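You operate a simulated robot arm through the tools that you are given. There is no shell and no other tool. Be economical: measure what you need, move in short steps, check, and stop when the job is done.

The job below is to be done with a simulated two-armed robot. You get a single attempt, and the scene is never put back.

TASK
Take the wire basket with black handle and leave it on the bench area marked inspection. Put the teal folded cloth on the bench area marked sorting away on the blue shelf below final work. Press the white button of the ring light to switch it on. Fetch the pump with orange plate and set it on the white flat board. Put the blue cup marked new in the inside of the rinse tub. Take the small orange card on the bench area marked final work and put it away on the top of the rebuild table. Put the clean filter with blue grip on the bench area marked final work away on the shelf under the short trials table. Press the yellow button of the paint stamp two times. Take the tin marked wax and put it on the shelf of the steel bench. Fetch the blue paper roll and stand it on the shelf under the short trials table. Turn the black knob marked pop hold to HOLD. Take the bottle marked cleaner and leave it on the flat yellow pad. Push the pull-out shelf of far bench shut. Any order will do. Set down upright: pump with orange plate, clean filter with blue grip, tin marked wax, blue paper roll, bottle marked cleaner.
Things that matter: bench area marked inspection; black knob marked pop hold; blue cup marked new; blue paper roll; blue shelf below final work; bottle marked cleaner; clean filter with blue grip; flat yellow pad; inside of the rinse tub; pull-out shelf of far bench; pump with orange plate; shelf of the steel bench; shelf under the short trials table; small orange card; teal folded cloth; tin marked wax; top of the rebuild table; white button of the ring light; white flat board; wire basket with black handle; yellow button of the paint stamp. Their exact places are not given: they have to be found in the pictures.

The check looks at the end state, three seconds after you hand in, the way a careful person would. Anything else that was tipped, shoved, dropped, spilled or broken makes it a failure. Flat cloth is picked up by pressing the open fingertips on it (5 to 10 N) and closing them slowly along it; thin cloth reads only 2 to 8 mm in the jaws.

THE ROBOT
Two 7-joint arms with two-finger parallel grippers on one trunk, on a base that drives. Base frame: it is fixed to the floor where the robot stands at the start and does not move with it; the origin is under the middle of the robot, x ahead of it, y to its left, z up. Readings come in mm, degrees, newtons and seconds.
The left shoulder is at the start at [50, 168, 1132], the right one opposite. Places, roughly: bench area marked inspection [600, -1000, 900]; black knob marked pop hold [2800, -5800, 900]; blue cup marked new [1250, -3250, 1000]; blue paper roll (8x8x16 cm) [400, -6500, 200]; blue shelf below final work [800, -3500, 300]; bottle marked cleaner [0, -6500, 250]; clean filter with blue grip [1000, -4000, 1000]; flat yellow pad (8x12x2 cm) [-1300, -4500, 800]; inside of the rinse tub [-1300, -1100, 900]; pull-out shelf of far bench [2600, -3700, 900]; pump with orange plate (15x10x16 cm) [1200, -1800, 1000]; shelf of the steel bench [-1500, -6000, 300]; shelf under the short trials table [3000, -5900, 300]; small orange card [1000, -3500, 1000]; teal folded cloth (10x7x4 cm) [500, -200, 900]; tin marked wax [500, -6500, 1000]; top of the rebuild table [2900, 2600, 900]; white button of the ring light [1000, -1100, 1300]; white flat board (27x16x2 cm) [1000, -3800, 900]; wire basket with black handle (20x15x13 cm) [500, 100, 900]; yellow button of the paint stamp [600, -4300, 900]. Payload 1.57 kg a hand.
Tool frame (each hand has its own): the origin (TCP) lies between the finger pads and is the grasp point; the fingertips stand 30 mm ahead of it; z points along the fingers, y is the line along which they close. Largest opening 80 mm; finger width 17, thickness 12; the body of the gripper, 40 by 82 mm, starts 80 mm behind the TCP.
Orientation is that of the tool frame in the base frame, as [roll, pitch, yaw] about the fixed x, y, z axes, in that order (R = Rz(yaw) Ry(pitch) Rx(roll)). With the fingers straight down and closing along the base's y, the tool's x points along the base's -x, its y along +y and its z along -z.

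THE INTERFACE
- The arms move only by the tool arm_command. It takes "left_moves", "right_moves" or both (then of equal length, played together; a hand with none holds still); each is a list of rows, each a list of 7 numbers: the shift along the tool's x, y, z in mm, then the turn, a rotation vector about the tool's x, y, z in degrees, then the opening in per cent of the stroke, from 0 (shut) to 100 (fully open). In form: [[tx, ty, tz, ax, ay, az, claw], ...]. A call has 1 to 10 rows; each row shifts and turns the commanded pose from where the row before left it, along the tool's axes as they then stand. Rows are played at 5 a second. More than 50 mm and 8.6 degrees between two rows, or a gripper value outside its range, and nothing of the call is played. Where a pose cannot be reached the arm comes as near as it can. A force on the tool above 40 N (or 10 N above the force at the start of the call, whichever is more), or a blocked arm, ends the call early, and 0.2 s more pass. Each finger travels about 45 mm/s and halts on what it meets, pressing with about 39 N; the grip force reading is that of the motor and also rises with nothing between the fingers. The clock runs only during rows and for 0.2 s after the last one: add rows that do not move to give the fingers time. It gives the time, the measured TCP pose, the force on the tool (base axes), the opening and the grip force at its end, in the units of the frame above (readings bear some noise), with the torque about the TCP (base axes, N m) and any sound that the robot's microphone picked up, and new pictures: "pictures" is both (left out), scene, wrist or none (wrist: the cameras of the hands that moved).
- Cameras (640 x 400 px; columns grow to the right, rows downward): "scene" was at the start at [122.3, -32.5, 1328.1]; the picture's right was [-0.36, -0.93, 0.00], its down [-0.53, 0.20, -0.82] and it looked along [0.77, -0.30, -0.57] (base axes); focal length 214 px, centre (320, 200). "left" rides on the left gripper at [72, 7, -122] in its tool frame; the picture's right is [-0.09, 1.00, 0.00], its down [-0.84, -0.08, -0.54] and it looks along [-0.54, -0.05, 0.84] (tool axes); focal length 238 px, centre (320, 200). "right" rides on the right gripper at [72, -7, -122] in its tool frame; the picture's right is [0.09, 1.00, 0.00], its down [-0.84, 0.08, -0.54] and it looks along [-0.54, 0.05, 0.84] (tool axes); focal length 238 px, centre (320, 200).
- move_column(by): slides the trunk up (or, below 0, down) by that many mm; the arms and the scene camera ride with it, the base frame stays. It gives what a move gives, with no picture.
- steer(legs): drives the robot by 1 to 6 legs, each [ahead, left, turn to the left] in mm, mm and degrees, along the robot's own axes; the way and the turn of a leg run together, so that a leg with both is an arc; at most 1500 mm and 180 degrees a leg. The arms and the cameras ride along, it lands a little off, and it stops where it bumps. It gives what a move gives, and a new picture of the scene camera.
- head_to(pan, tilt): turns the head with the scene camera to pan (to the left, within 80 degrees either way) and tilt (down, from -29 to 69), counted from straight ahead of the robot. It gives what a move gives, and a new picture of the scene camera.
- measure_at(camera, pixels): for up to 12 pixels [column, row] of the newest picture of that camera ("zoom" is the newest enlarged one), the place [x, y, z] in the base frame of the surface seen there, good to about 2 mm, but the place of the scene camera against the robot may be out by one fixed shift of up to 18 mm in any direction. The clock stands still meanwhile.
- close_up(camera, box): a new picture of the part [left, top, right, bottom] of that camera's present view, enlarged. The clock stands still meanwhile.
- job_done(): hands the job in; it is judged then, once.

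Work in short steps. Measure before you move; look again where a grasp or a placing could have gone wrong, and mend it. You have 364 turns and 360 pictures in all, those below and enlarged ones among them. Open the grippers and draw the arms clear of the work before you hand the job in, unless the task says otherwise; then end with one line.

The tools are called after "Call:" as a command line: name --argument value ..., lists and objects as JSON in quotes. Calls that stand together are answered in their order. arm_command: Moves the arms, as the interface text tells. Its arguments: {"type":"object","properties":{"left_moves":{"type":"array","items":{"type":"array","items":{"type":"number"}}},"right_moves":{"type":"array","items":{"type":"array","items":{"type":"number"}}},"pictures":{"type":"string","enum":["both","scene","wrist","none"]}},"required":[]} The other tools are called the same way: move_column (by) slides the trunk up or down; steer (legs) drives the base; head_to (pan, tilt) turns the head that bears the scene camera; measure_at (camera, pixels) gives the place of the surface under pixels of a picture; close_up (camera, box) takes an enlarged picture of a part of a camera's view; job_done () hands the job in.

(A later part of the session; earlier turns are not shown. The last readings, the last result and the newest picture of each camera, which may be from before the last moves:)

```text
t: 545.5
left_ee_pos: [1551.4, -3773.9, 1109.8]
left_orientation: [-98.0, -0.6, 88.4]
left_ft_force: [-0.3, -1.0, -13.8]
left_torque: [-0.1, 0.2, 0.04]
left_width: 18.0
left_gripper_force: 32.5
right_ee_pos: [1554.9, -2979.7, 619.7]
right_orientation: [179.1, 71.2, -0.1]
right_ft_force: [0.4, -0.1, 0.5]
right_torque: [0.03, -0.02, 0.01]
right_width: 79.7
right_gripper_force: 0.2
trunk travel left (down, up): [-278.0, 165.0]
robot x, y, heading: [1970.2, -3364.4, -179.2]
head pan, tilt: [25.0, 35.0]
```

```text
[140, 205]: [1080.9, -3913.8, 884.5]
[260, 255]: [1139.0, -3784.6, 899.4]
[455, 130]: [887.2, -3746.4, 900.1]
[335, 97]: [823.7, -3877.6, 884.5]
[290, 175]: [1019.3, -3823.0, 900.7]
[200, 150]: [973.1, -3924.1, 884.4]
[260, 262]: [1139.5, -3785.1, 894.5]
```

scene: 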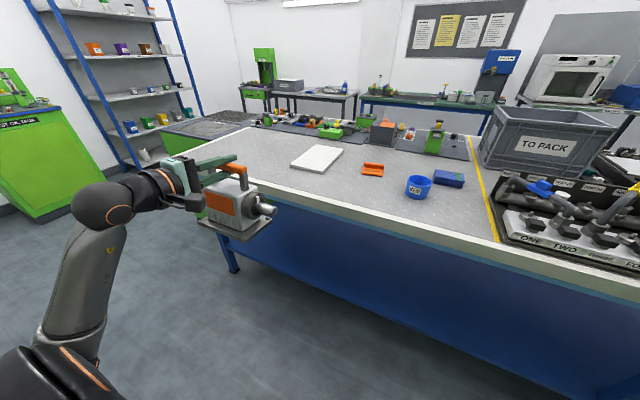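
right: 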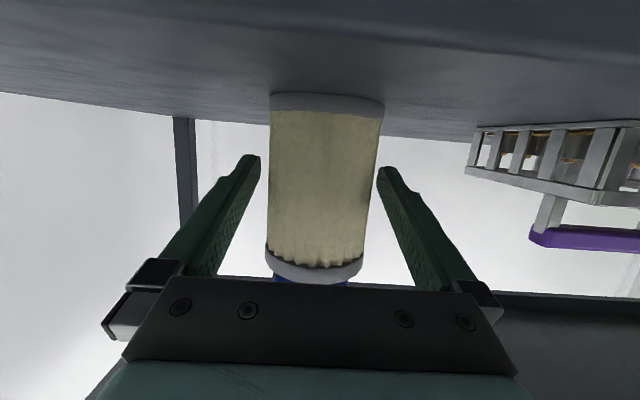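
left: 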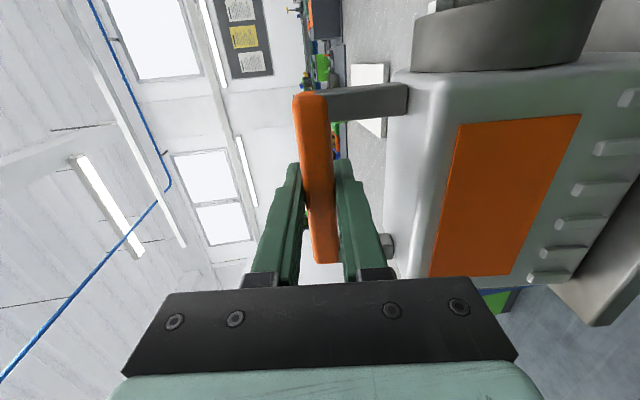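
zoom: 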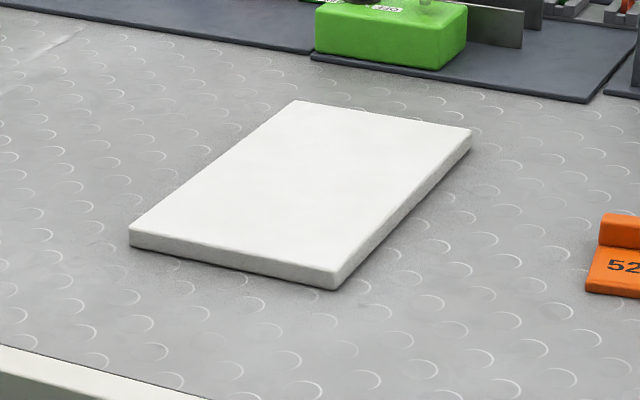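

Call:
measure_at --camera "zoom" --pixels '[[136, 232], [333, 268], [466, 132], [296, 104], [302, 190]]'

```text
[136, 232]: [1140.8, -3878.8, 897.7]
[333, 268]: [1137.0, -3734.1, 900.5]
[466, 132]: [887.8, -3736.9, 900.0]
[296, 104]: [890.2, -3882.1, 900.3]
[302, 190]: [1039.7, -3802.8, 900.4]
```

Board: x 883–1145, y −3887…−3728, top z≈914. Pull the right hand back for safety, shift left 34, and drive ahead 385.

Call:
arm_command --right_moves '[[12.4, 0, -38, 0, 0, 0, 100], [12.4, 0, -38, 0, 0, 0, 100], [12.4, 0, -38, 0, 0, 0, 100], [12.4, 0, -38, 0, 0, 0, 100]]' --pictures "none"

Call:
steer --legs '[[0, 34, -0.7], [385, 0, 0]]'

Call:
arm_command --left_moves '[[0, 0, 0, 0, 0, 0, 0]]' --pictures "wrist"

```text
t: 546.5
left_ee_pos: [1550.6, -3775.2, 1110.1]
left_orientation: [-98.0, -0.5, 88.3]
left_ft_force: [0.3, 0.2, -14.0]
left_torque: [-0.1, 0.2, -0.02]
left_width: 18.2
left_gripper_force: 32.5
right_ee_pos: [1713.0, -2979.0, 619.7]
right_orientation: [179.1, 71.4, 0.0]
right_ft_force: [-0.4, -0.2, -0.3]
right_torque: [-0.01, -0.01, -0.04]
right_width: 79.9
right_gripper_force: 0.0
trunk travel left (down, up): [-278.0, 165.0]
robot x, y, heading: [1970.5, -3364.7, -179.5]
head pan, tilt: [25.0, 35.0]
```

```text
t: 549.3
left_ee_pos: [1163.1, -3796.8, 1109.2]
left_orientation: [-97.9, -0.5, 87.3]
left_ft_force: [0.9, -0.5, -14.1]
left_torque: [-0.07, 0.18, 0.02]
left_width: 17.7
left_gripper_force: 32.4
right_ee_pos: [1340.6, -3006.4, 618.1]
right_orientation: [179.1, 71.2, -1.2]
right_ft_force: [0.1, 0.2, 0.3]
right_torque: [-0.03, -0.01, -0.02]
right_width: 79.9
right_gripper_force: 0.0
trunk travel left (down, up): [-278.0, 165.0]
robot x, y, heading: [1588.5, -3394.9, 179.4]
head pan, tilt: [25.0, 35.0]
```

scene: 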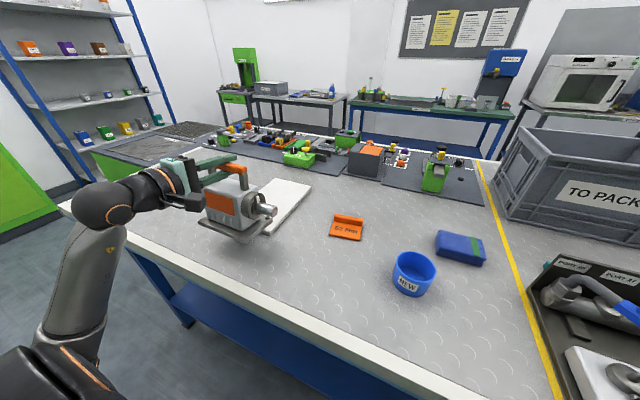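

```text
t: 549.7
left_ee_pos: [1163.3, -3797.7, 1108.5]
left_orientation: [-98.3, -0.7, 87.2]
left_ft_force: [0.1, 0.7, -14.0]
left_torque: [-0.08, 0.19, 0.04]
left_width: 18.1
left_gripper_force: 32.2
right_ee_pos: [1341.4, -3005.7, 618.3]
right_orientation: [179.2, 71.1, -1.3]
right_ft_force: [0.5, 0.4, 0.8]
right_torque: [0.02, 0.01, -0.01]
right_width: 80.0
right_gripper_force: 0.0
trunk travel left (down, up): [-278.0, 165.0]
robot x, y, heading: [1589.2, -3394.2, 179.2]
head pan, tilt: [25.0, 35.0]
```

left: 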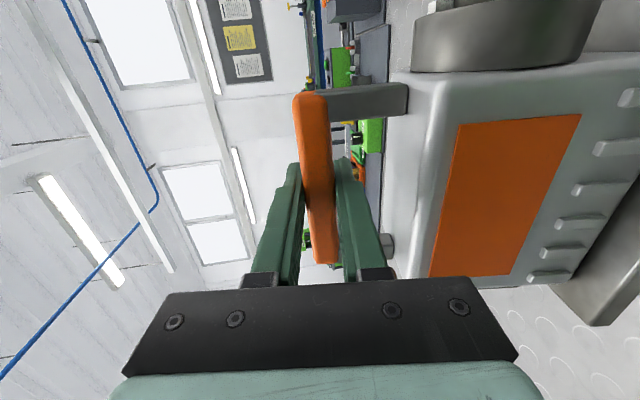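

Extend the arm 98 mm over the board, keeping height.

Call:
arm_command --left_moves '[[-3.5, -4.6, 24, 0, 0, 0, 0], [-3.5, -4.6, 24, 0, 0, 0, 0], [-3.5, -3.4, 24, 0, 0, 0, 0], [0, -3.4, 24, 0, 0, 0, 0], [0, 0, 0, 0, 0, 0, 0]]' --pictures "both"

```text
t: 550.9
left_ee_pos: [1066.4, -3804.0, 1110.0]
left_orientation: [-98.2, -0.6, 87.3]
left_ft_force: [-0.2, -0.9, -14.1]
left_torque: [-0.1, 0.19, 0.0]
left_width: 17.8
left_gripper_force: 32.5
right_ee_pos: [1340.8, -3006.3, 618.3]
right_orientation: [179.1, 71.2, -1.2]
right_ft_force: [-0.6, -0.2, -0.3]
right_torque: [0.02, -0.02, -0.01]
right_width: 80.1
right_gripper_force: 0.0
trunk travel left (down, up): [-278.0, 165.0]
robot x, y, heading: [1590.1, -3395.0, 179.2]
head pan, tilt: [25.0, 35.0]
```

scene: 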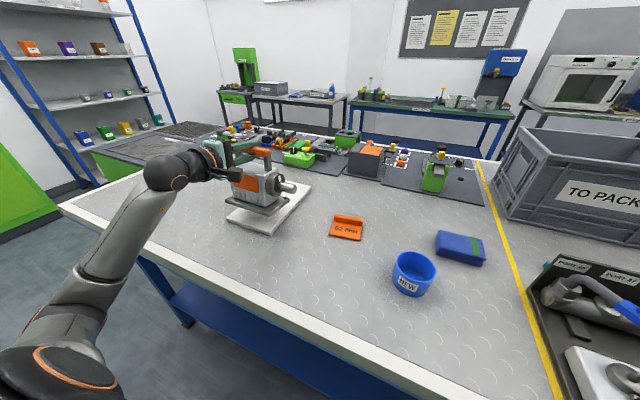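
left: 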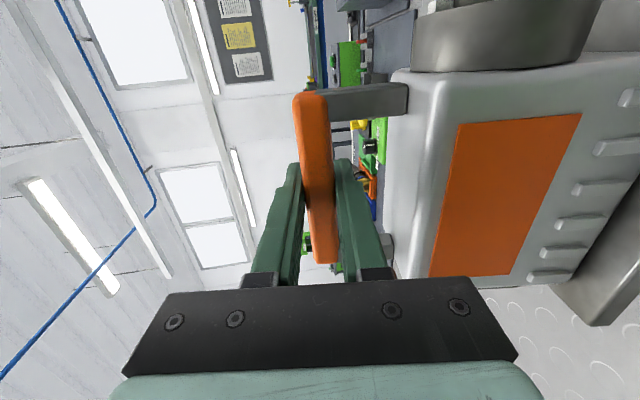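

Lower the trunk 36 mm, then fine steps.

Call:
move_column --by -36

Call:
arm_command --left_moves '[[0, 2, 0.3, 0, 0, 0, 0], [0, 2, 0.3, 0, 0, 0, 0], [0, 0, 0, 0, 0, 0, 0]]' --pictures "none"

Call:
close_up --camera "scene" --box '[200, 130, 330, 240]'

```text
t: 551.7
left_ee_pos: [1068.0, -3803.3, 1075.8]
left_orientation: [-98.2, -0.6, 87.2]
left_ft_force: [0.0, -0.3, -13.7]
left_torque: [-0.11, 0.18, -0.05]
left_width: 18.1
left_gripper_force: 32.3
right_ee_pos: [1340.7, -3006.2, 582.7]
right_orientation: [179.1, 71.2, -1.2]
right_ft_force: [0.0, 0.2, -0.7]
right_torque: [0.02, -0.02, 0.02]
right_width: 79.9
right_gripper_force: 0.1
trunk travel left (down, up): [-242.0, 201.0]
robot x, y, heading: [1591.7, -3396.1, 179.3]
head pan, tilt: [25.0, 35.0]
```

```text
t: 552.5
left_ee_pos: [1067.7, -3803.1, 1070.4]
left_orientation: [-98.0, -0.5, 87.3]
left_ft_force: [0.0, 0.6, -11.7]
left_torque: [-0.17, 0.21, -0.01]
left_width: 17.9
left_gripper_force: 32.7
right_ee_pos: [1341.1, -3006.9, 583.2]
right_orientation: [179.1, 71.2, -1.3]
right_ft_force: [0.1, 0.2, 0.3]
right_torque: [0.01, 0.0, -0.02]
right_width: 80.2
right_gripper_force: 0.1
trunk travel left (down, up): [-242.0, 201.0]
robot x, y, heading: [1590.1, -3396.2, 179.1]
head pan, tilt: [25.0, 35.0]
```

```text
3.64 times, centred on (265, 185) of scene
```

zoom: 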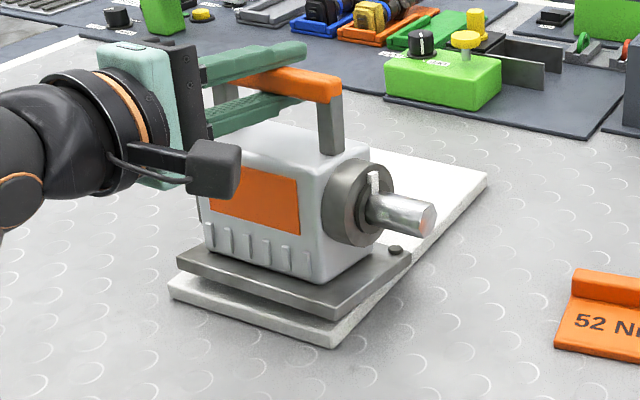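

Contact is beginning. Lower further in 1.5 mm steps.

Call:
arm_command --left_moves '[[0, 1.5, 0.2, 0, 0, 0, 0], [0, 1.5, 0.2, 0, 0, 0, 0], [0, 1.5, 0.2, 0, 0, 0, 0], [0, 0, 0, 0, 0, 0, 0]]' --pictures "none"

Call:
close_up --camera "scene" --box '[200, 130, 330, 240]'

```text
t: 553.5
left_ee_pos: [1068.9, -3802.9, 1070.8]
left_orientation: [-97.5, -0.5, 87.4]
left_ft_force: [3.0, -0.9, 3.1]
left_torque: [-0.37, 0.28, -0.07]
left_width: 18.2
left_gripper_force: 32.4
right_ee_pos: [1341.3, -3006.0, 582.9]
right_orientation: [179.0, 71.3, -1.5]
right_ft_force: [0.1, -0.5, -0.2]
right_torque: [0.01, 0.02, 0.02]
right_width: 80.0
right_gripper_force: 0.1
trunk travel left (down, up): [-242.0, 201.0]
robot x, y, heading: [1592.1, -3394.7, 179.5]
head pan, tilt: [25.0, 35.0]
```

```text
3.64 times, centred on (265, 185) of scene
```

zoom: 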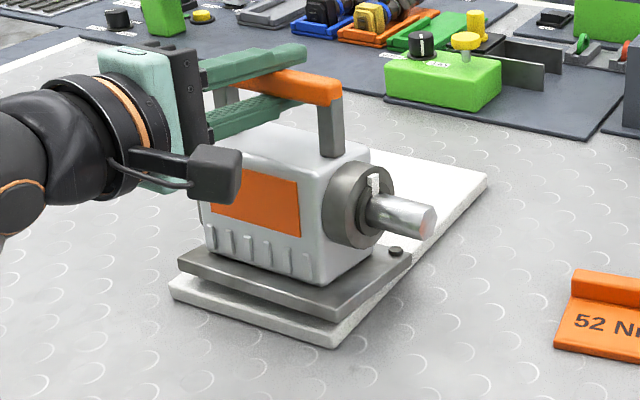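

Weight is supported, but the near edge seems raised (pump tilted ~8° as the fingers were). Lift 8 mm, level the hand by 8°, and lower again.

Call:
arm_command --left_moves '[[0, -8, -1, 0, 0, 0, 0], [0, 0, 0, 4, 0, 0, 0], [0, 0, 0, 4, 0, 0, 0], [0, 0, 0, 0, 0, 0, 0]]' --pictures "none"

Call:
close_up --camera "scene" --box '[200, 130, 330, 240]'

```text
t: 554.5
left_ee_pos: [1066.5, -3804.0, 1073.7]
left_orientation: [-90.2, -0.5, 87.2]
left_ft_force: [-0.2, 0.0, -13.8]
left_torque: [-0.12, -0.02, -0.01]
left_width: 17.9
left_gripper_force: 32.1
right_ee_pos: [1342.2, -3005.7, 582.6]
right_orientation: [179.1, 71.1, -1.2]
right_ft_force: [-0.5, -0.6, -0.2]
right_torque: [0.03, 0.01, -0.01]
right_width: 80.2
right_gripper_force: 0.0
trunk travel left (down, up): [-242.0, 201.0]
robot x, y, heading: [1589.8, -3393.7, 179.5]
head pan, tilt: [25.0, 35.0]
```

```text
3.64 times, centred on (265, 185) of scene
```

zoom: 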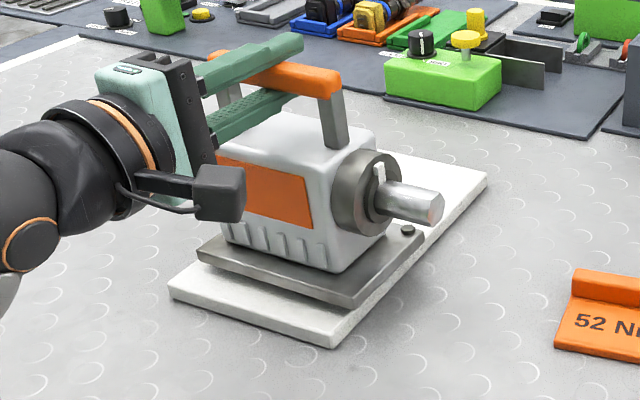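

Lower again in steps.

Call:
arm_command --left_moves '[[0, 2, 0, 0, 0, 0, 0], [0, 2, 0, 0, 0, 0, 0], [0, 2, 0, 0, 0, 0, 0], [0, 0, 0, 0, 0, 0, 0]]' --pictures "none"

Call:
arm_command --left_moves '[[0, 1.5, 0, 0, 0, 0, 0], [0, 1.5, 0, 0, 0, 0, 0], [0, 0, 0, 0, 0, 0, 0]]' --pictures "none"

Call:
close_up --camera "scene" --box '[200, 130, 330, 240]'

```text
t: 555.5
left_ee_pos: [1066.0, -3803.9, 1067.6]
left_orientation: [-90.2, -0.6, 87.4]
left_ft_force: [-0.3, 0.5, -14.5]
left_torque: [-0.06, 0.0, -0.01]
left_width: 17.9
left_gripper_force: 32.7
right_ee_pos: [1340.9, -3005.8, 581.4]
right_orientation: [179.1, 71.3, -1.2]
right_ft_force: [-1.0, 0.1, 0.5]
right_torque: [0.02, -0.03, -0.01]
right_width: 80.0
right_gripper_force: 0.1
trunk travel left (down, up): [-242.0, 201.0]
robot x, y, heading: [1587.2, -3396.4, 179.5]
head pan, tilt: [25.0, 35.0]
```

```text
t: 556.3
left_ee_pos: [1067.2, -3803.3, 1065.3]
left_orientation: [-90.1, -0.5, 87.3]
left_ft_force: [-0.5, -0.1, -11.7]
left_torque: [-0.31, 0.06, 0.03]
left_width: 17.9
left_gripper_force: 32.5
right_ee_pos: [1340.9, -3005.5, 582.0]
right_orientation: [179.1, 71.2, -1.3]
right_ft_force: [-0.6, 0.6, 0.2]
right_torque: [-0.01, 0.02, 0.02]
right_width: 80.0
right_gripper_force: 0.0
trunk travel left (down, up): [-242.0, 201.0]
robot x, y, heading: [1590.6, -3392.6, 179.3]
head pan, tilt: [25.0, 35.0]
```

```text
3.64 times, centred on (265, 185) of scene
```

zoom: 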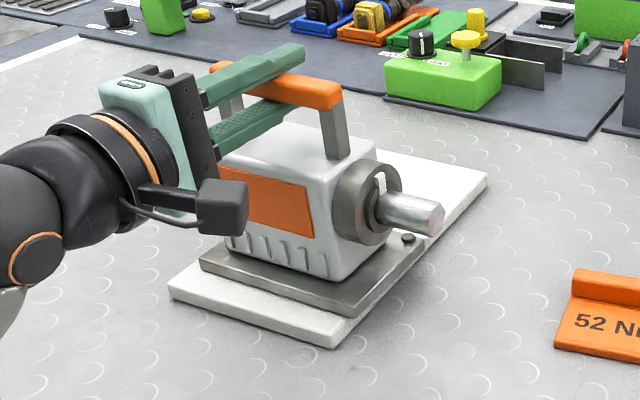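

Touching at the expected height. Lower 2.5 mm more, then open slowly.

Call:
arm_command --left_moves '[[0, 1.3, 0, 0, 0, 0, 0], [0, 1.2, 0, 0, 0, 0, 0], [0, 0, 0, 0, 0, 0, 0], [0, 0, 0, 0, 0, 0, 24], [0, 0, 0, 0, 0, 0, 30], [0, 0, 0, 0, 0, 0, 45], [0, 0, 0, 0, 0, 0, 55], [0, 0, 0, 0, 0, 0, 55]]' --pictures "wrist"

Call:
close_up --camera "scene" --box '[200, 130, 330, 240]'

```text
t: 558.1
left_ee_pos: [1066.9, -3802.3, 1063.5]
left_orientation: [-90.0, -0.5, 87.3]
left_ft_force: [0.4, 0.0, 0.4]
left_torque: [-0.01, 0.03, 0.02]
left_width: 43.7
left_gripper_force: 0.1
right_ee_pos: [1340.0, -3004.9, 582.0]
right_orientation: [178.9, 71.4, -1.4]
right_ft_force: [0.1, 0.4, -0.2]
right_torque: [-0.01, 0.02, 0.02]
right_width: 80.0
right_gripper_force: 0.1
trunk travel left (down, up): [-242.0, 201.0]
robot x, y, heading: [1590.0, -3396.9, 179.5]
head pan, tilt: [25.0, 35.0]
```

left: 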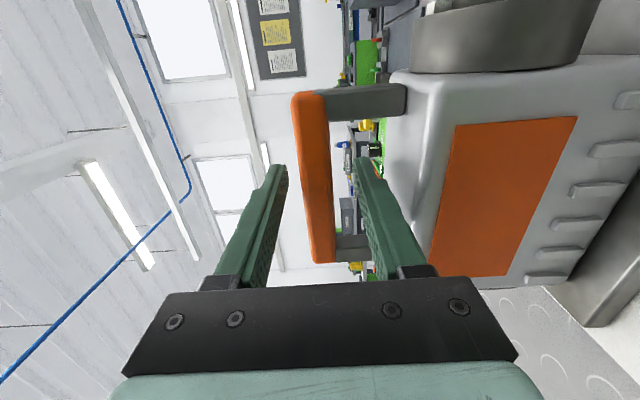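

```text
3.64 times, centred on (265, 185) of scene
```

zoom: 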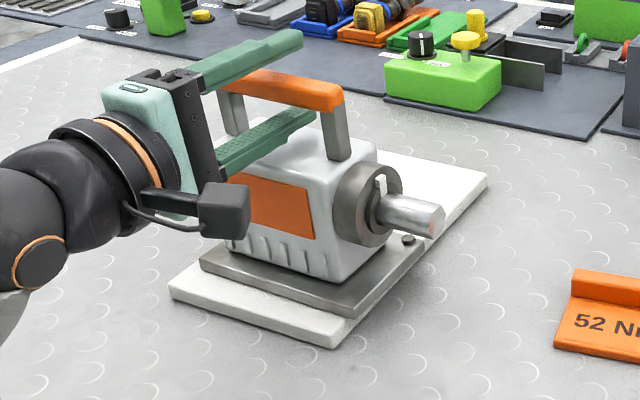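

Pump stands on the board. Back out; then re-pose both hands to point down for the card and cup.

Call:
steer --legs '[[-330, 0, 0.5]]'

Call:
arm_command --left_moves '[[0, 0, 0, -8.6, 0, 0, 60], [0, 0, 0, -8.6, 0, 0, 60], [0, 0, 0, -8.6, 0, 0, 60], [0, 0, 0, -8.6, 0, 0, 60], [0, 0, 0, -8.6, 0, 0, 60], [0, 0, 0, -8.6, 0, 0, 60], [0, 0, 0, -8.6, 0, 0, 60], [0, 0, 0, -8.6, 0, 0, 60], [0, 0, 0, -8.6, 0, 0, 60], [0, 0, 0, -8.6, 0, 0, 60]]' --right_moves '[[0, 0, 0, 0, 8, 0, 60], [0, 0, 0, 0, 8, 0, 60], [0, 0, 0, 0, 8, 0, 60], [0, 0, 0, 0, 8, 0, 60], [0, 0, 0, 0, 8, 0, 60], [0, 0, 0, 0, 8, 0, 60], [0, 0, 0, 0, 8, 0, 60], [0, 0, 0, 0, 8, 0, 60], [0, 0, 0, 0, 7, 0, 60], [0, 0, -40, 0, 0, 0, 60]]' --pictures "none"

Call:
arm_command --left_moves '[[0, 0, 0, -4, 0, 0, 60], [0, 0, -20, 0, 0, 0, 60], [0, 0, 0, 0, 0, 0, 60], [0, 0, 0, 0, 0, 0, 60], [0, 0, 0, 0, 0, 0, 60], [0, 0, 0, 0, 0, 0, 60], [0, 0, 0, 0, 0, 0, 60], [0, 0, 0, 0, 0, 0, 60], [0, 0, 0, 0, 0, 0, 60], [0, 0, 0, 0, 0, 0, 60]]' --right_moves '[[0, 0, -40, 0, 0, 8.6, 60], [0, 0, -40, 0, 0, 8.6, 60], [0, 0, -40, 0, 0, 8.6, 60], [0, 0, -40, 0, 0, 8.6, 60], [0, 0, -40, 0, 0, 8.6, 60], [0, 0, -40, 0, 0, 8.6, 60], [0, 0, -40, 0, 0, 8.6, 60], [0, 0, -40, 0, 0, 8.6, 60], [0, 0, -40, 0, 0, 8.6, 60], [0, 0, -40, 0, 0, 8.6, 60]]' --pictures "both"

```text
t: 560.3
left_ee_pos: [1400.3, -3809.7, 1064.2]
left_orientation: [-89.9, -0.5, 87.7]
left_ft_force: [-0.2, 0.9, 0.7]
left_torque: [-0.01, 0.01, 0.01]
left_width: 43.9
left_gripper_force: 0.0
right_ee_pos: [1667.7, -3009.6, 581.3]
right_orientation: [178.9, 71.2, -1.0]
right_ft_force: [0.0, 0.4, 0.6]
right_torque: [0.03, 0.0, 0.02]
right_width: 80.1
right_gripper_force: 0.0
trunk travel left (down, up): [-242.0, 201.0]
robot x, y, heading: [1918.8, -3398.2, 180.0]
head pan, tilt: [25.0, 35.0]
```

scene: 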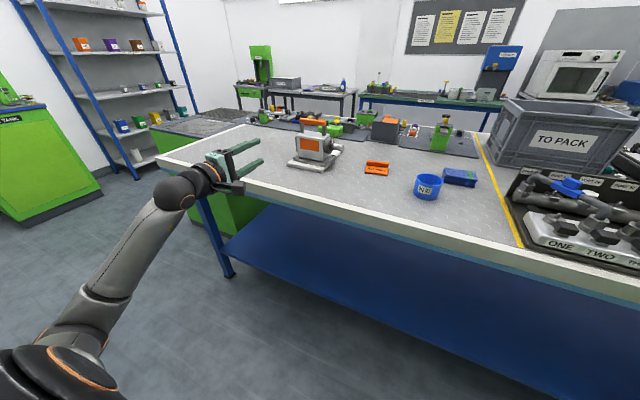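

```text
t: 562.5
left_ee_pos: [1400.5, -3809.8, 1064.7]
left_orientation: [-175.9, -0.6, 87.7]
left_ft_force: [0.2, -0.5, 0.6]
left_torque: [0.01, 0.01, 0.0]
left_width: 48.1
left_gripper_force: 0.1
right_ee_pos: [1667.7, -3010.1, 622.7]
right_orientation: [179.6, 0.1, 0.0]
right_ft_force: [-0.5, 0.4, 0.0]
right_torque: [0.01, 0.02, -0.03]
right_width: 48.2
right_gripper_force: 0.1
trunk travel left (down, up): [-242.0, 201.0]
robot x, y, heading: [1917.1, -3399.2, 179.8]
head pan, tilt: [25.0, 35.0]
```

```text
t: 564.7
left_ee_pos: [1399.7, -3811.1, 1084.4]
left_orientation: [180.0, -0.6, 87.7]
left_ft_force: [0.3, 0.5, -0.1]
left_torque: [0.01, -0.02, 0.03]
left_width: 47.6
left_gripper_force: 0.0
right_ee_pos: [1669.1, -3008.6, 1023.6]
right_orientation: [179.7, -0.4, -86.2]
right_ft_force: [-0.2, 0.1, -0.9]
right_torque: [0.01, -0.02, -0.02]
right_width: 48.1
right_gripper_force: 0.0
trunk travel left (down, up): [-242.0, 201.0]
robot x, y, heading: [1921.0, -3400.2, 179.6]
head pan, tilt: [25.0, 35.0]
```

scene: 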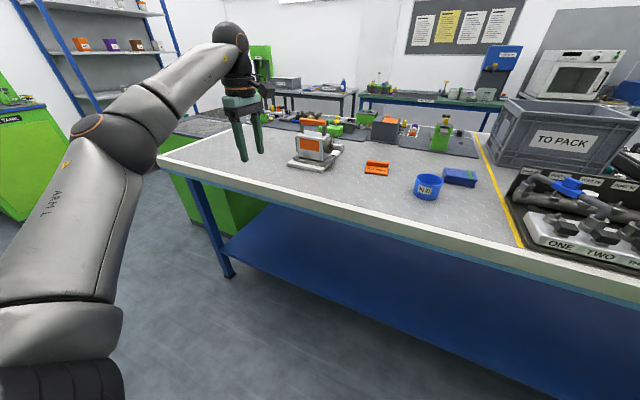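
right: 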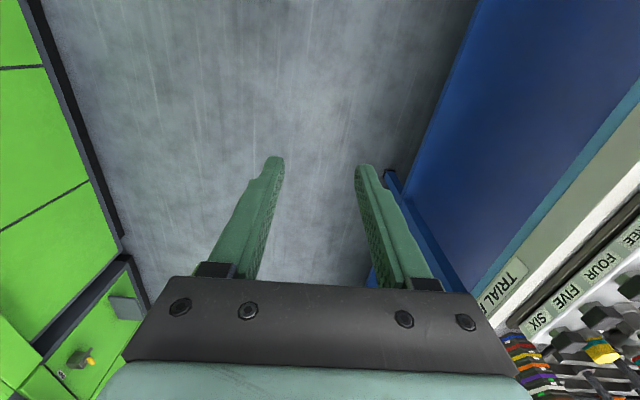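
left: 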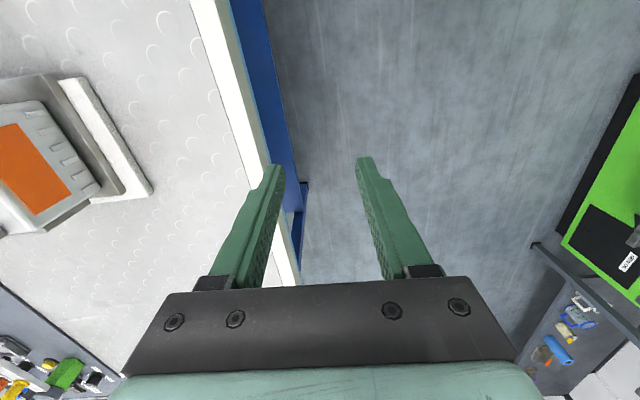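

Both hands point down. Use the left for the card: strafe right 240 and drive ahead 250, then look.

Call:
steer --legs '[[0, -240, 0.3], [290, 0, 0]]'

Call:
arm_command --left_moves '[[0, 0, 0, 0, 0, 0, 60]]' --pictures "wrist"

```text
t: 568.1
left_ee_pos: [1115.2, -3577.6, 1084.5]
left_orientation: [179.9, -0.5, 88.0]
left_ft_force: [-0.1, 0.0, 0.8]
left_torque: [0.01, -0.02, 0.0]
left_width: 48.1
left_gripper_force: 0.0
right_ee_pos: [1376.9, -2774.0, 1022.5]
right_orientation: [179.7, -0.2, -85.5]
right_ft_force: [-1.2, 0.2, 0.5]
right_torque: [0.0, 0.0, 0.04]
right_width: 47.9
right_gripper_force: 0.0
trunk travel left (down, up): [-242.0, 201.0]
robot x, y, heading: [1633.4, -3159.0, -179.9]
head pan, tilt: [25.0, 35.0]
```

scene: 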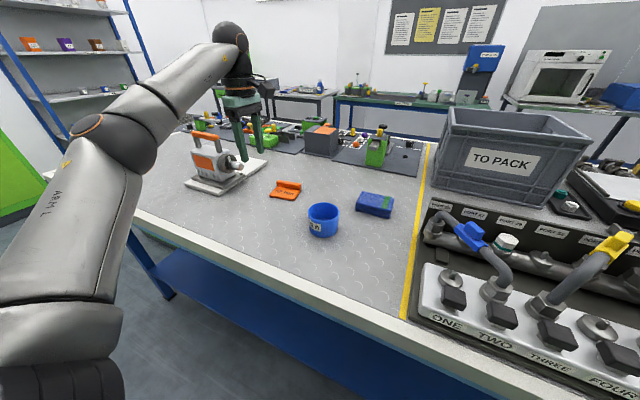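

```text
t: 568.5
left_ee_pos: [1116.4, -3577.0, 1083.6]
left_orientation: [-179.8, -0.5, 88.2]
left_ft_force: [0.6, -0.2, 0.7]
left_torque: [-0.03, 0.02, 0.01]
left_width: 48.1
left_gripper_force: 0.0
right_ee_pos: [1377.0, -2774.1, 1022.3]
right_orientation: [179.7, -0.3, -85.6]
right_ft_force: [-0.3, 0.7, 0.2]
right_torque: [-0.01, -0.01, 0.02]
right_width: 47.8
right_gripper_force: 0.2
trunk travel left (down, up): [-242.0, 201.0]
robot x, y, heading: [1631.2, -3155.3, -179.9]
head pan, tilt: [25.0, 35.0]
```

left: 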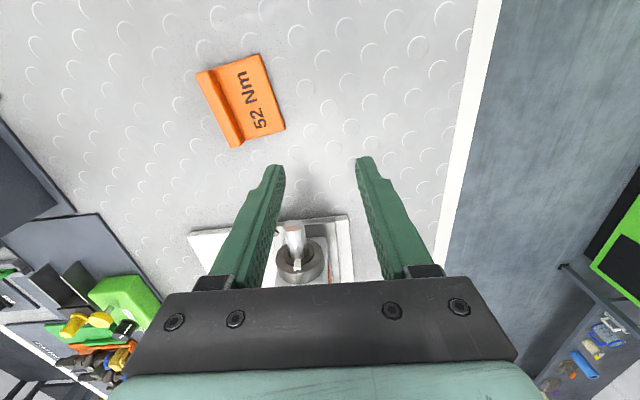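

Measure the card's ridge.

Call:
close_up --camera "left" --box '[180, 40, 300, 160]'

Call:
measure_at --camera "left" --pixels '[[203, 76], [219, 108], [236, 142], [212, 72], [245, 138], [226, 105], [260, 56], [283, 128], [250, 95], [206, 100]]'

```text
3.33 times, centred on (240, 100) of left
```

zoom: 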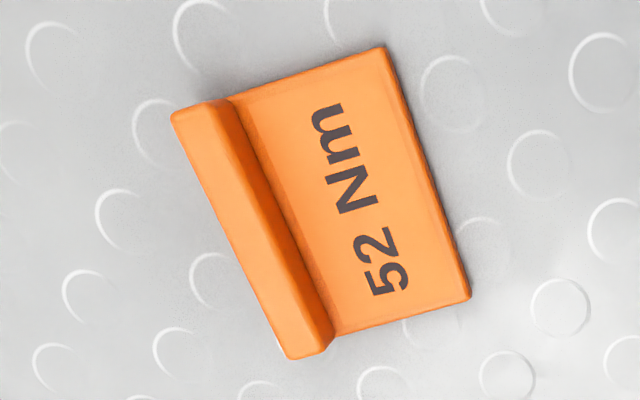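

```text
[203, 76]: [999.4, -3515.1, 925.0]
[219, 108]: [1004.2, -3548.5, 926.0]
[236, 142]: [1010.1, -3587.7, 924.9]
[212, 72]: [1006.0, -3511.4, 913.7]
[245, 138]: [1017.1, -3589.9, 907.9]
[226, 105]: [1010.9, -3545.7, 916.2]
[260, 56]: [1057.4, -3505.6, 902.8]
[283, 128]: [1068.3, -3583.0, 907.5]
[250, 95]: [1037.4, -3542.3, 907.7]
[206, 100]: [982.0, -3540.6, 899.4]
```

Ridge centre (1005,−3551), top z 926, rotated ~8.5°. Align yaw, drive ahead 75 and right 26.

Call:
arm_command --left_moves '[[0, 0, 0, 0, 0, -5, 50], [0, 0, 0, 0, 0, -5.3, 50]]' --pictures "none"

Call:
steer --legs '[[75, -26, 0]]'

Call:
arm_command --left_moves '[[5, -17, 30, 0, 0, 0, 50], [5, -17, 30, 0, 0, 0, 50], [0, 0, 30, 0, 0, 0, 50], [0, 0, 0, 0, 0, 0, 50]]' --pictures "wrist"

```text
t: 569.1
left_ee_pos: [1116.1, -3577.2, 1083.8]
left_orientation: [-180.0, -0.6, 98.5]
left_ft_force: [0.1, 1.2, 0.0]
left_torque: [-0.04, 0.02, -0.01]
left_width: 40.1
left_gripper_force: 0.1
right_ee_pos: [1376.9, -2773.2, 1022.3]
right_orientation: [179.7, -0.4, -85.6]
right_ft_force: [0.2, -0.1, -0.7]
right_torque: [0.01, 0.01, -0.01]
right_width: 48.1
right_gripper_force: 0.0
trunk travel left (down, up): [-242.0, 201.0]
robot x, y, heading: [1631.2, -3160.0, -179.4]
head pan, tilt: [25.0, 35.0]
```

```text
t: 570.1
left_ee_pos: [1039.0, -3552.0, 1084.4]
left_orientation: [180.0, -0.5, 98.4]
left_ft_force: [-0.2, 0.0, -0.5]
left_torque: [-0.01, -0.04, 0.01]
left_width: 40.0
left_gripper_force: 0.0
right_ee_pos: [1302.1, -2748.0, 1022.0]
right_orientation: [179.6, -0.3, -85.6]
right_ft_force: [0.2, 0.3, 0.3]
right_torque: [0.02, 0.01, 0.01]
right_width: 48.0
right_gripper_force: 0.0
trunk travel left (down, up): [-242.0, 201.0]
robot x, y, heading: [1557.2, -3137.4, -179.6]
head pan, tilt: [25.0, 35.0]
```

scene: 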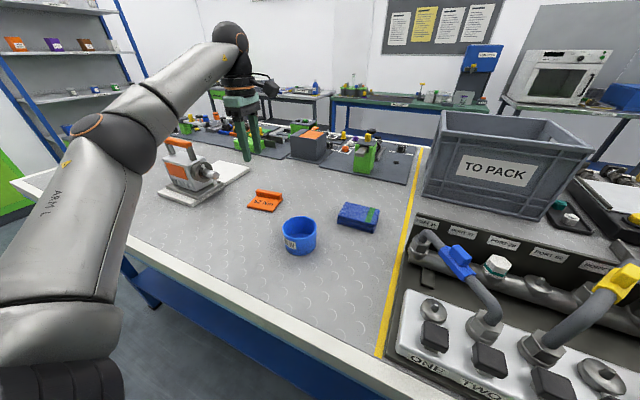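

```text
t: 571.1
left_ee_pos: [1005.1, -3549.7, 992.7]
left_orientation: [-180.0, -0.5, 98.4]
left_ft_force: [0.5, 0.9, -0.9]
left_torque: [0.04, 0.05, 0.02]
left_width: 40.1
left_gripper_force: 0.1
right_ee_pos: [1303.3, -2747.9, 1023.6]
right_orientation: [179.7, -0.3, -85.5]
right_ft_force: [-0.3, -1.0, 0.6]
right_torque: [0.02, 0.01, 0.0]
right_width: 47.9
right_gripper_force: 0.1
trunk travel left (down, up): [-242.0, 201.0]
robot x, y, heading: [1559.3, -3135.4, -179.9]
head pan, tilt: [25.0, 35.0]
```

left: 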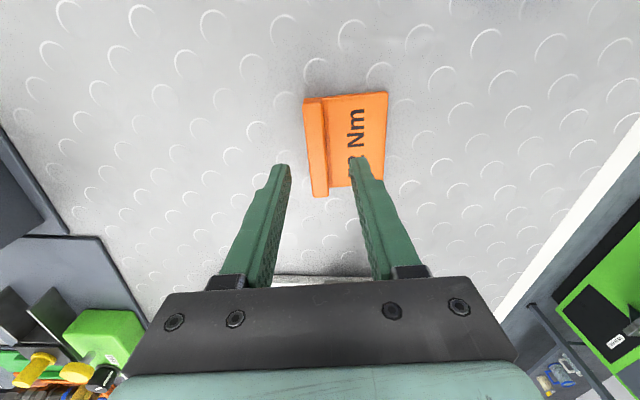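

Aligned with the ridge. Descend to TCP z≈941 and close.

Call:
arm_command --left_moves '[[0, 0, 26, 0, 0, 0, 50], [0, 0, 25, 0, 0, 0, 50], [0, 0, 0, 0, 0, 0, 25], [0, 0, 0, 0, 0, 0, 5], [0, 0, 0, 0, 0, 0, 0], [0, 0, 0, 0, 0, 0, 0], [0, 0, -30, 0, 0, 0, 0], [0, 0, -40, 0, 0, 0, 0]]' --pictures "wrist"

```text
t: 572.9
left_ee_pos: [1005.5, -3546.5, 1013.9]
left_orientation: [-180.0, -0.5, 98.3]
left_ft_force: [-0.6, -0.7, -0.6]
left_torque: [0.01, -0.04, -0.01]
left_width: 14.7
left_gripper_force: 30.7
right_ee_pos: [1303.0, -2748.2, 1022.0]
right_orientation: [179.7, -0.3, -85.6]
right_ft_force: [0.6, -0.1, 0.4]
right_torque: [0.02, 0.01, -0.01]
right_width: 47.8
right_gripper_force: 0.1
trunk travel left (down, up): [-242.0, 201.0]
robot x, y, heading: [1554.9, -3137.4, -179.7]
head pan, tilt: [25.0, 35.0]
```

left: 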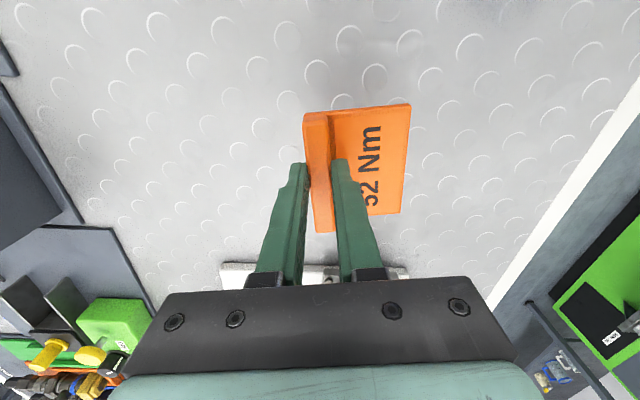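

Card is held. Lift it, back off, and go for the cup with the right hand.

Call:
arm_command --left_moves '[[0, 0, -45, 0, 0, 0, 0], [0, 0, -45, 0, 0, 0, 0]]' --pictures "none"

Call:
steer --legs '[[-330, 0, 0], [0, 640, 0], [150, 0, 0]]'

Call:
arm_command --right_moves '[[0, 0, 0, 0, 0, 0, 60]]' --pictures "wrist"

```text
t: 573.5
left_ee_pos: [1010.7, -3546.7, 1103.0]
left_orientation: [-179.8, -0.4, 98.2]
left_ft_force: [0.8, -0.2, -0.2]
left_torque: [0.02, 0.03, 0.0]
left_width: 14.7
left_gripper_force: 30.1
left hand out of reach, approached as far as the arm can: row 2
right_ee_pos: [1303.3, -2747.7, 1023.6]
right_orientation: [179.8, -0.4, -85.7]
right_ft_force: [0.1, 0.5, 0.3]
right_torque: [0.01, 0.0, -0.01]
right_width: 48.2
right_gripper_force: 0.0
trunk travel left (down, up): [-242.0, 201.0]
robot x, y, heading: [1555.7, -3134.5, -179.9]
head pan, tilt: [25.0, 35.0]
```

```text
t: 579.9
left_ee_pos: [1189.6, -4185.9, 1101.5]
left_orientation: [179.9, -0.5, 98.6]
left_ft_force: [-0.4, -0.3, -1.0]
left_torque: [0.02, -0.01, 0.0]
left_width: 14.8
left_gripper_force: 30.6
right_ee_pos: [1478.8, -3385.0, 1022.2]
right_orientation: [179.7, -0.3, -85.5]
right_ft_force: [0.3, -0.5, 0.0]
right_torque: [0.02, -0.02, -0.01]
right_width: 48.1
right_gripper_force: 0.2
trunk travel left (down, up): [-242.0, 201.0]
robot x, y, heading: [1735.4, -3771.6, -179.7]
head pan, tilt: [25.0, 35.0]
```

scene: 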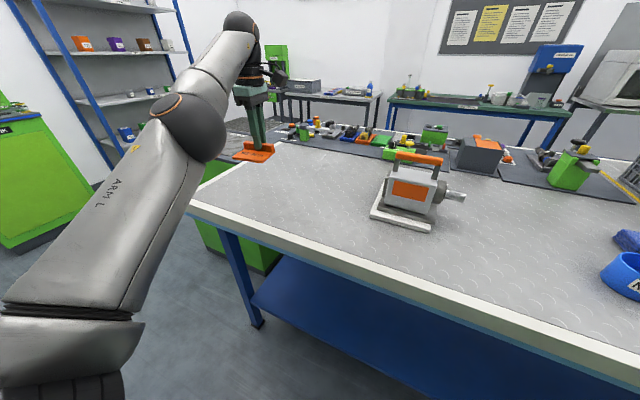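

```text
t: 580.2
left_ee_pos: [1188.8, -4187.1, 1101.5]
left_orientation: [180.0, -0.5, 98.6]
left_ft_force: [0.0, -0.2, -0.1]
left_torque: [0.02, -0.01, 0.01]
left_width: 14.7
left_gripper_force: 31.0
right_ee_pos: [1479.0, -3385.5, 1023.5]
right_orientation: [179.6, -0.3, -85.3]
right_ft_force: [0.8, -0.5, -0.5]
right_torque: [0.0, -0.02, 0.02]
right_width: 47.9
right_gripper_force: 0.1
trunk travel left (down, up): [-242.0, 201.0]
robot x, y, heading: [1734.7, -3773.5, -179.5]
head pan, tilt: [25.0, 35.0]
```

right: 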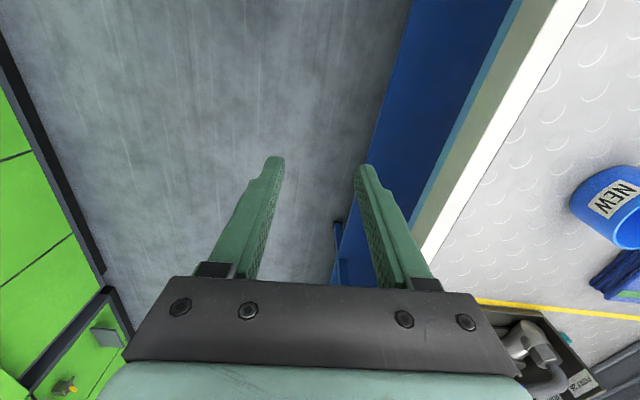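

Drive ahead 165 and extend the right arm forward 120 toward the cup.

Call:
steer --legs '[[165, 0, 0]]'

Call:
arm_command --right_moves '[[0, 40, 0, 0, 0, 0, 60], [0, 40, 0, 0, 0, 0, 60], [0, 40, 0, 0, 0, 0, 60], [0, 0, 0, 0, 0, 0, 60]]' --pictures "wrist"

```text
t: 581.7
left_ee_pos: [1023.5, -4187.0, 1100.5]
left_orientation: [180.0, -0.5, 98.6]
left_ft_force: [-0.3, -1.0, -0.6]
left_torque: [0.04, -0.01, -0.04]
left_width: 14.8
left_gripper_force: 31.0
right_ee_pos: [1311.8, -3386.8, 1023.0]
right_orientation: [179.7, -0.4, -85.4]
right_ft_force: [0.1, 0.0, -0.7]
right_torque: [-0.01, -0.02, 0.0]
right_width: 48.3
right_gripper_force: 0.0
trunk travel left (down, up): [-242.0, 201.0]
robot x, y, heading: [1568.4, -3776.2, -179.6]
head pan, tilt: [25.0, 35.0]
```

scene: 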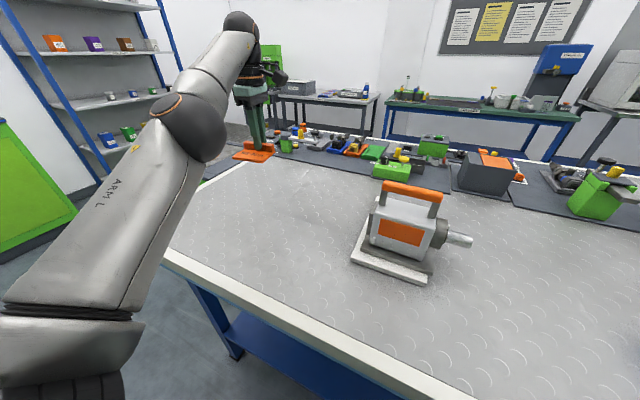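

```text
t: 582.7
left_ee_pos: [1023.5, -4187.3, 1100.9]
left_orientation: [-179.9, -0.4, 98.6]
left_ft_force: [0.6, 0.1, -0.5]
left_torque: [-0.05, -0.02, 0.0]
left_width: 14.6
left_gripper_force: 30.6
right_ee_pos: [1193.3, -3398.3, 1023.2]
right_orientation: [179.6, -0.4, -85.4]
right_ft_force: [-0.5, -0.1, 0.0]
right_torque: [0.01, -0.01, -0.01]
right_width: 48.0
right_gripper_force: 0.1
trunk travel left (down, up): [-242.0, 201.0]
robot x, y, heading: [1570.5, -3770.5, -179.7]
head pan, tilt: [25.0, 35.0]
```

right: 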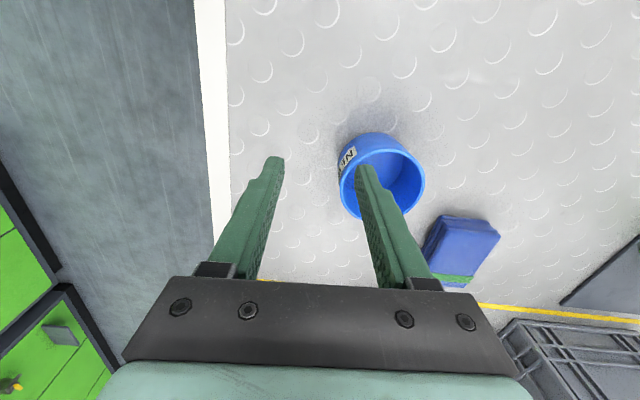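

Measure the cup's rim.

Call:
measure_at --camera "right" --pixels '[[423, 185], [405, 150], [380, 134], [360, 150], [357, 158], [405, 175], [348, 170], [410, 208], [420, 165], [352, 200]]'

Call:
close_up --camera "right" --box '[310, 110, 450, 240]'

```text
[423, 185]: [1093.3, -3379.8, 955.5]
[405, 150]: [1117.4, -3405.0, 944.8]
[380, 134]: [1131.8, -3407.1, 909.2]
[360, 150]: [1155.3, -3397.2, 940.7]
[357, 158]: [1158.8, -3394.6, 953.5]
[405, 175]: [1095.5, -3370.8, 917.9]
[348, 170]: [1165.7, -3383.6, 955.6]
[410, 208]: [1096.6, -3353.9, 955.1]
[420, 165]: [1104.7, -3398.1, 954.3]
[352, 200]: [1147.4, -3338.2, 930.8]
```

```text
3.08 times, centred on (380, 175) of right
```

zoom: 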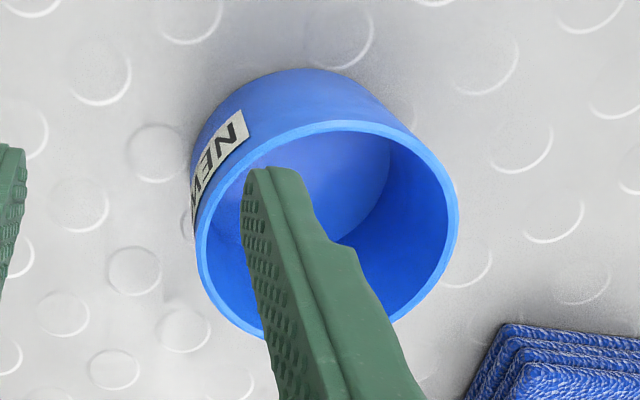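

Cup centre (1129.5,−3371.5), rim z 955, R≈37. Pinch the near wall: move to (1164,−3371.5), then descend to z≈954 and close.

Call:
arm_command --right_moves '[[-29.2, 26.7, 0, 0, 0, 0, 60], [0, 0, 35, 0, 0, 0, 60], [0, 0, 33, 0, 0, 0, 60], [0, 0, 0, 0, 0, 0, 60]]' --pictures "wrist"

```text
t: 583.7
left_ee_pos: [1023.4, -4187.0, 1102.0]
left_orientation: [-179.9, -0.5, 98.6]
left_ft_force: [-0.2, 0.0, -0.6]
left_torque: [0.01, -0.02, -0.03]
left_width: 14.9
left_gripper_force: 30.6
right_ee_pos: [1163.6, -3370.8, 955.8]
right_orientation: [179.7, -0.3, -85.3]
right_ft_force: [0.1, 0.1, 0.0]
right_torque: [-0.01, -0.02, -0.03]
right_width: 47.9
right_gripper_force: 0.1
trunk travel left (down, up): [-242.0, 201.0]
robot x, y, heading: [1571.9, -3774.2, -179.6]
head pan, tilt: [25.0, 35.0]
```

right: 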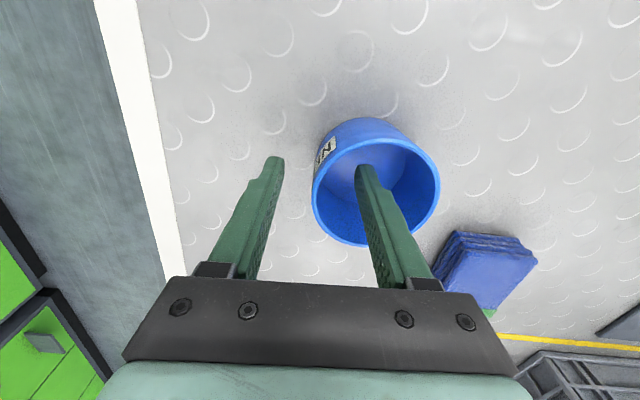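

The wall lies between the fingers. Close, then lift.

Call:
arm_command --right_moves '[[0, 0, 0, 0, 0, 0, 40], [0, 0, 0, 0, 0, 0, 20], [0, 0, 0, 0, 0, 0, 5], [0, 0, 0, 0, 0, 0, 0], [0, 0, 0, 0, 0, 0, 0], [0, 0, -20, 0, 0, 0, 0], [0, 0, -30, 0, 0, 0, 0], [0, 0, -40, 0, 0, 0, 0]]' --pictures "wrist"

```text
t: 585.5
left_ee_pos: [1025.1, -4187.5, 1101.0]
left_orientation: [-179.9, -0.5, 98.6]
left_ft_force: [-0.8, -0.8, 0.0]
left_torque: [0.0, 0.02, 0.01]
left_width: 14.7
left_gripper_force: 31.3
right_ee_pos: [1165.8, -3368.3, 1049.1]
right_orientation: [179.8, -0.3, -85.4]
right_ft_force: [-0.6, -0.6, 0.6]
right_torque: [0.03, -0.02, -0.02]
right_width: 3.0
right_gripper_force: 24.1
trunk travel left (down, up): [-242.0, 201.0]
robot x, y, heading: [1572.6, -3774.9, -179.5]
head pan, tilt: [25.0, 35.0]
```

right: 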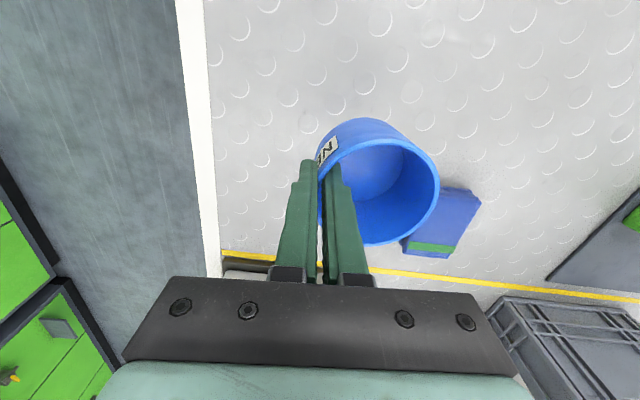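

Both held. Back off and travel north along the aisle with a check midway.

Call:
steer --legs '[[-480, 0, -0.4], [0, -1450, 0], [0, -1450, 0]]'

Call:
head_to --pan -70 --tilt 20

```text
t: 601.9
left_ee_pos: [1496.5, -1299.9, 1102.1]
left_orientation: [180.0, -0.5, 98.6]
left_ft_force: [-0.3, -0.7, -0.3]
left_torque: [-0.04, 0.0, 0.02]
left_width: 14.6
left_gripper_force: 30.6
right_ee_pos: [1636.8, -482.0, 1047.5]
right_orientation: [179.7, -0.3, -85.4]
right_ft_force: [0.9, -0.2, -0.5]
right_torque: [0.0, 0.0, -0.04]
right_width: 1.7
right_gripper_force: 23.9
trunk travel left (down, up): [-242.0, 201.0]
robot x, y, heading: [2040.4, -888.0, -179.7]
head pan, tilt: [25.0, 35.0]
```

scene: 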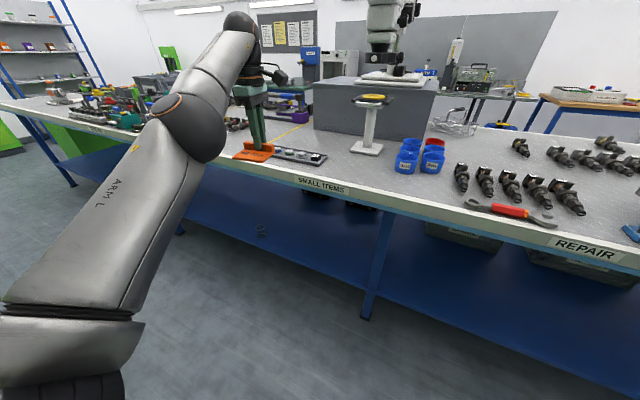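

```text
t: 603.6
left_ee_pos: [1494.9, -1301.8, 1101.8]
left_orientation: [-180.0, -0.5, 98.6]
left_ft_force: [-0.8, -0.2, 0.8]
left_torque: [-0.01, -0.01, 0.02]
left_width: 14.8
left_gripper_force: 30.8
right_ee_pos: [1636.7, -481.6, 1047.0]
right_orientation: [179.8, -0.3, -85.4]
right_ft_force: [-0.1, -0.5, -0.3]
right_torque: [-0.01, -0.03, 0.0]
right_width: 1.5
right_gripper_force: 23.6
trunk travel left (down, up): [-242.0, 201.0]
robot x, y, heading: [2038.4, -888.6, -179.5]
head pan, tilt: [-70.0, 20.0]
```

scene: 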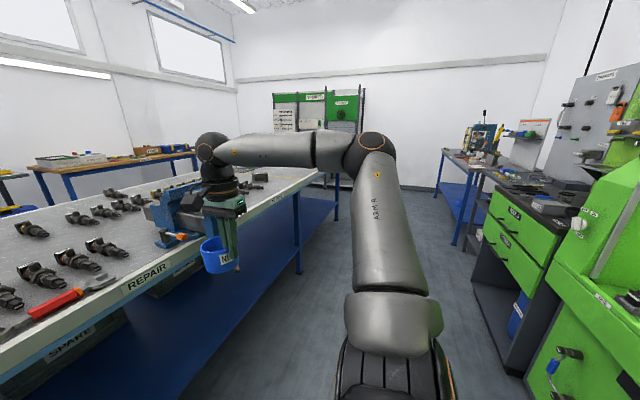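

The right jaw reading dropped from 3.0 to 1.5 mm; check the cup's grip.

Call:
arm_command --right_moves '[[0, 0, 0, 0, 0, 0, 0]]' --pictures "wrist"

```text
t: 604.0
left_ee_pos: [1495.6, -1300.5, 1100.3]
left_orientation: [-180.0, -0.5, 98.6]
left_ft_force: [0.8, -0.6, -0.3]
left_torque: [0.0, 0.01, -0.02]
left_width: 14.7
left_gripper_force: 30.1
right_ee_pos: [1637.2, -482.1, 1047.3]
right_orientation: [179.7, -0.3, -85.3]
right_ft_force: [-0.9, -0.1, -0.7]
right_torque: [0.03, -0.01, 0.0]
right_width: 1.8
right_gripper_force: 23.6
trunk travel left (down, up): [-242.0, 201.0]
robot x, y, heading: [2045.8, -889.2, -179.7]
head pan, tilt: [-70.0, 20.0]
```

right: 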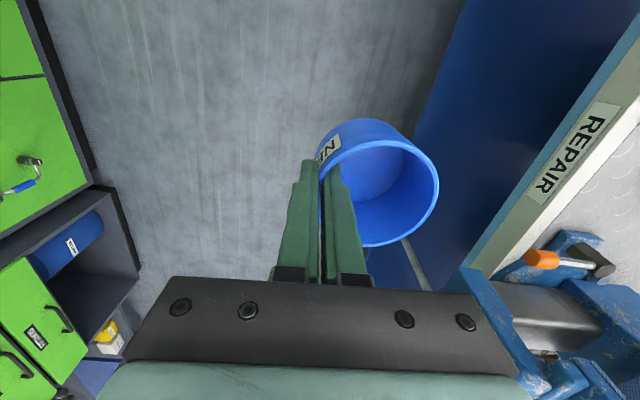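

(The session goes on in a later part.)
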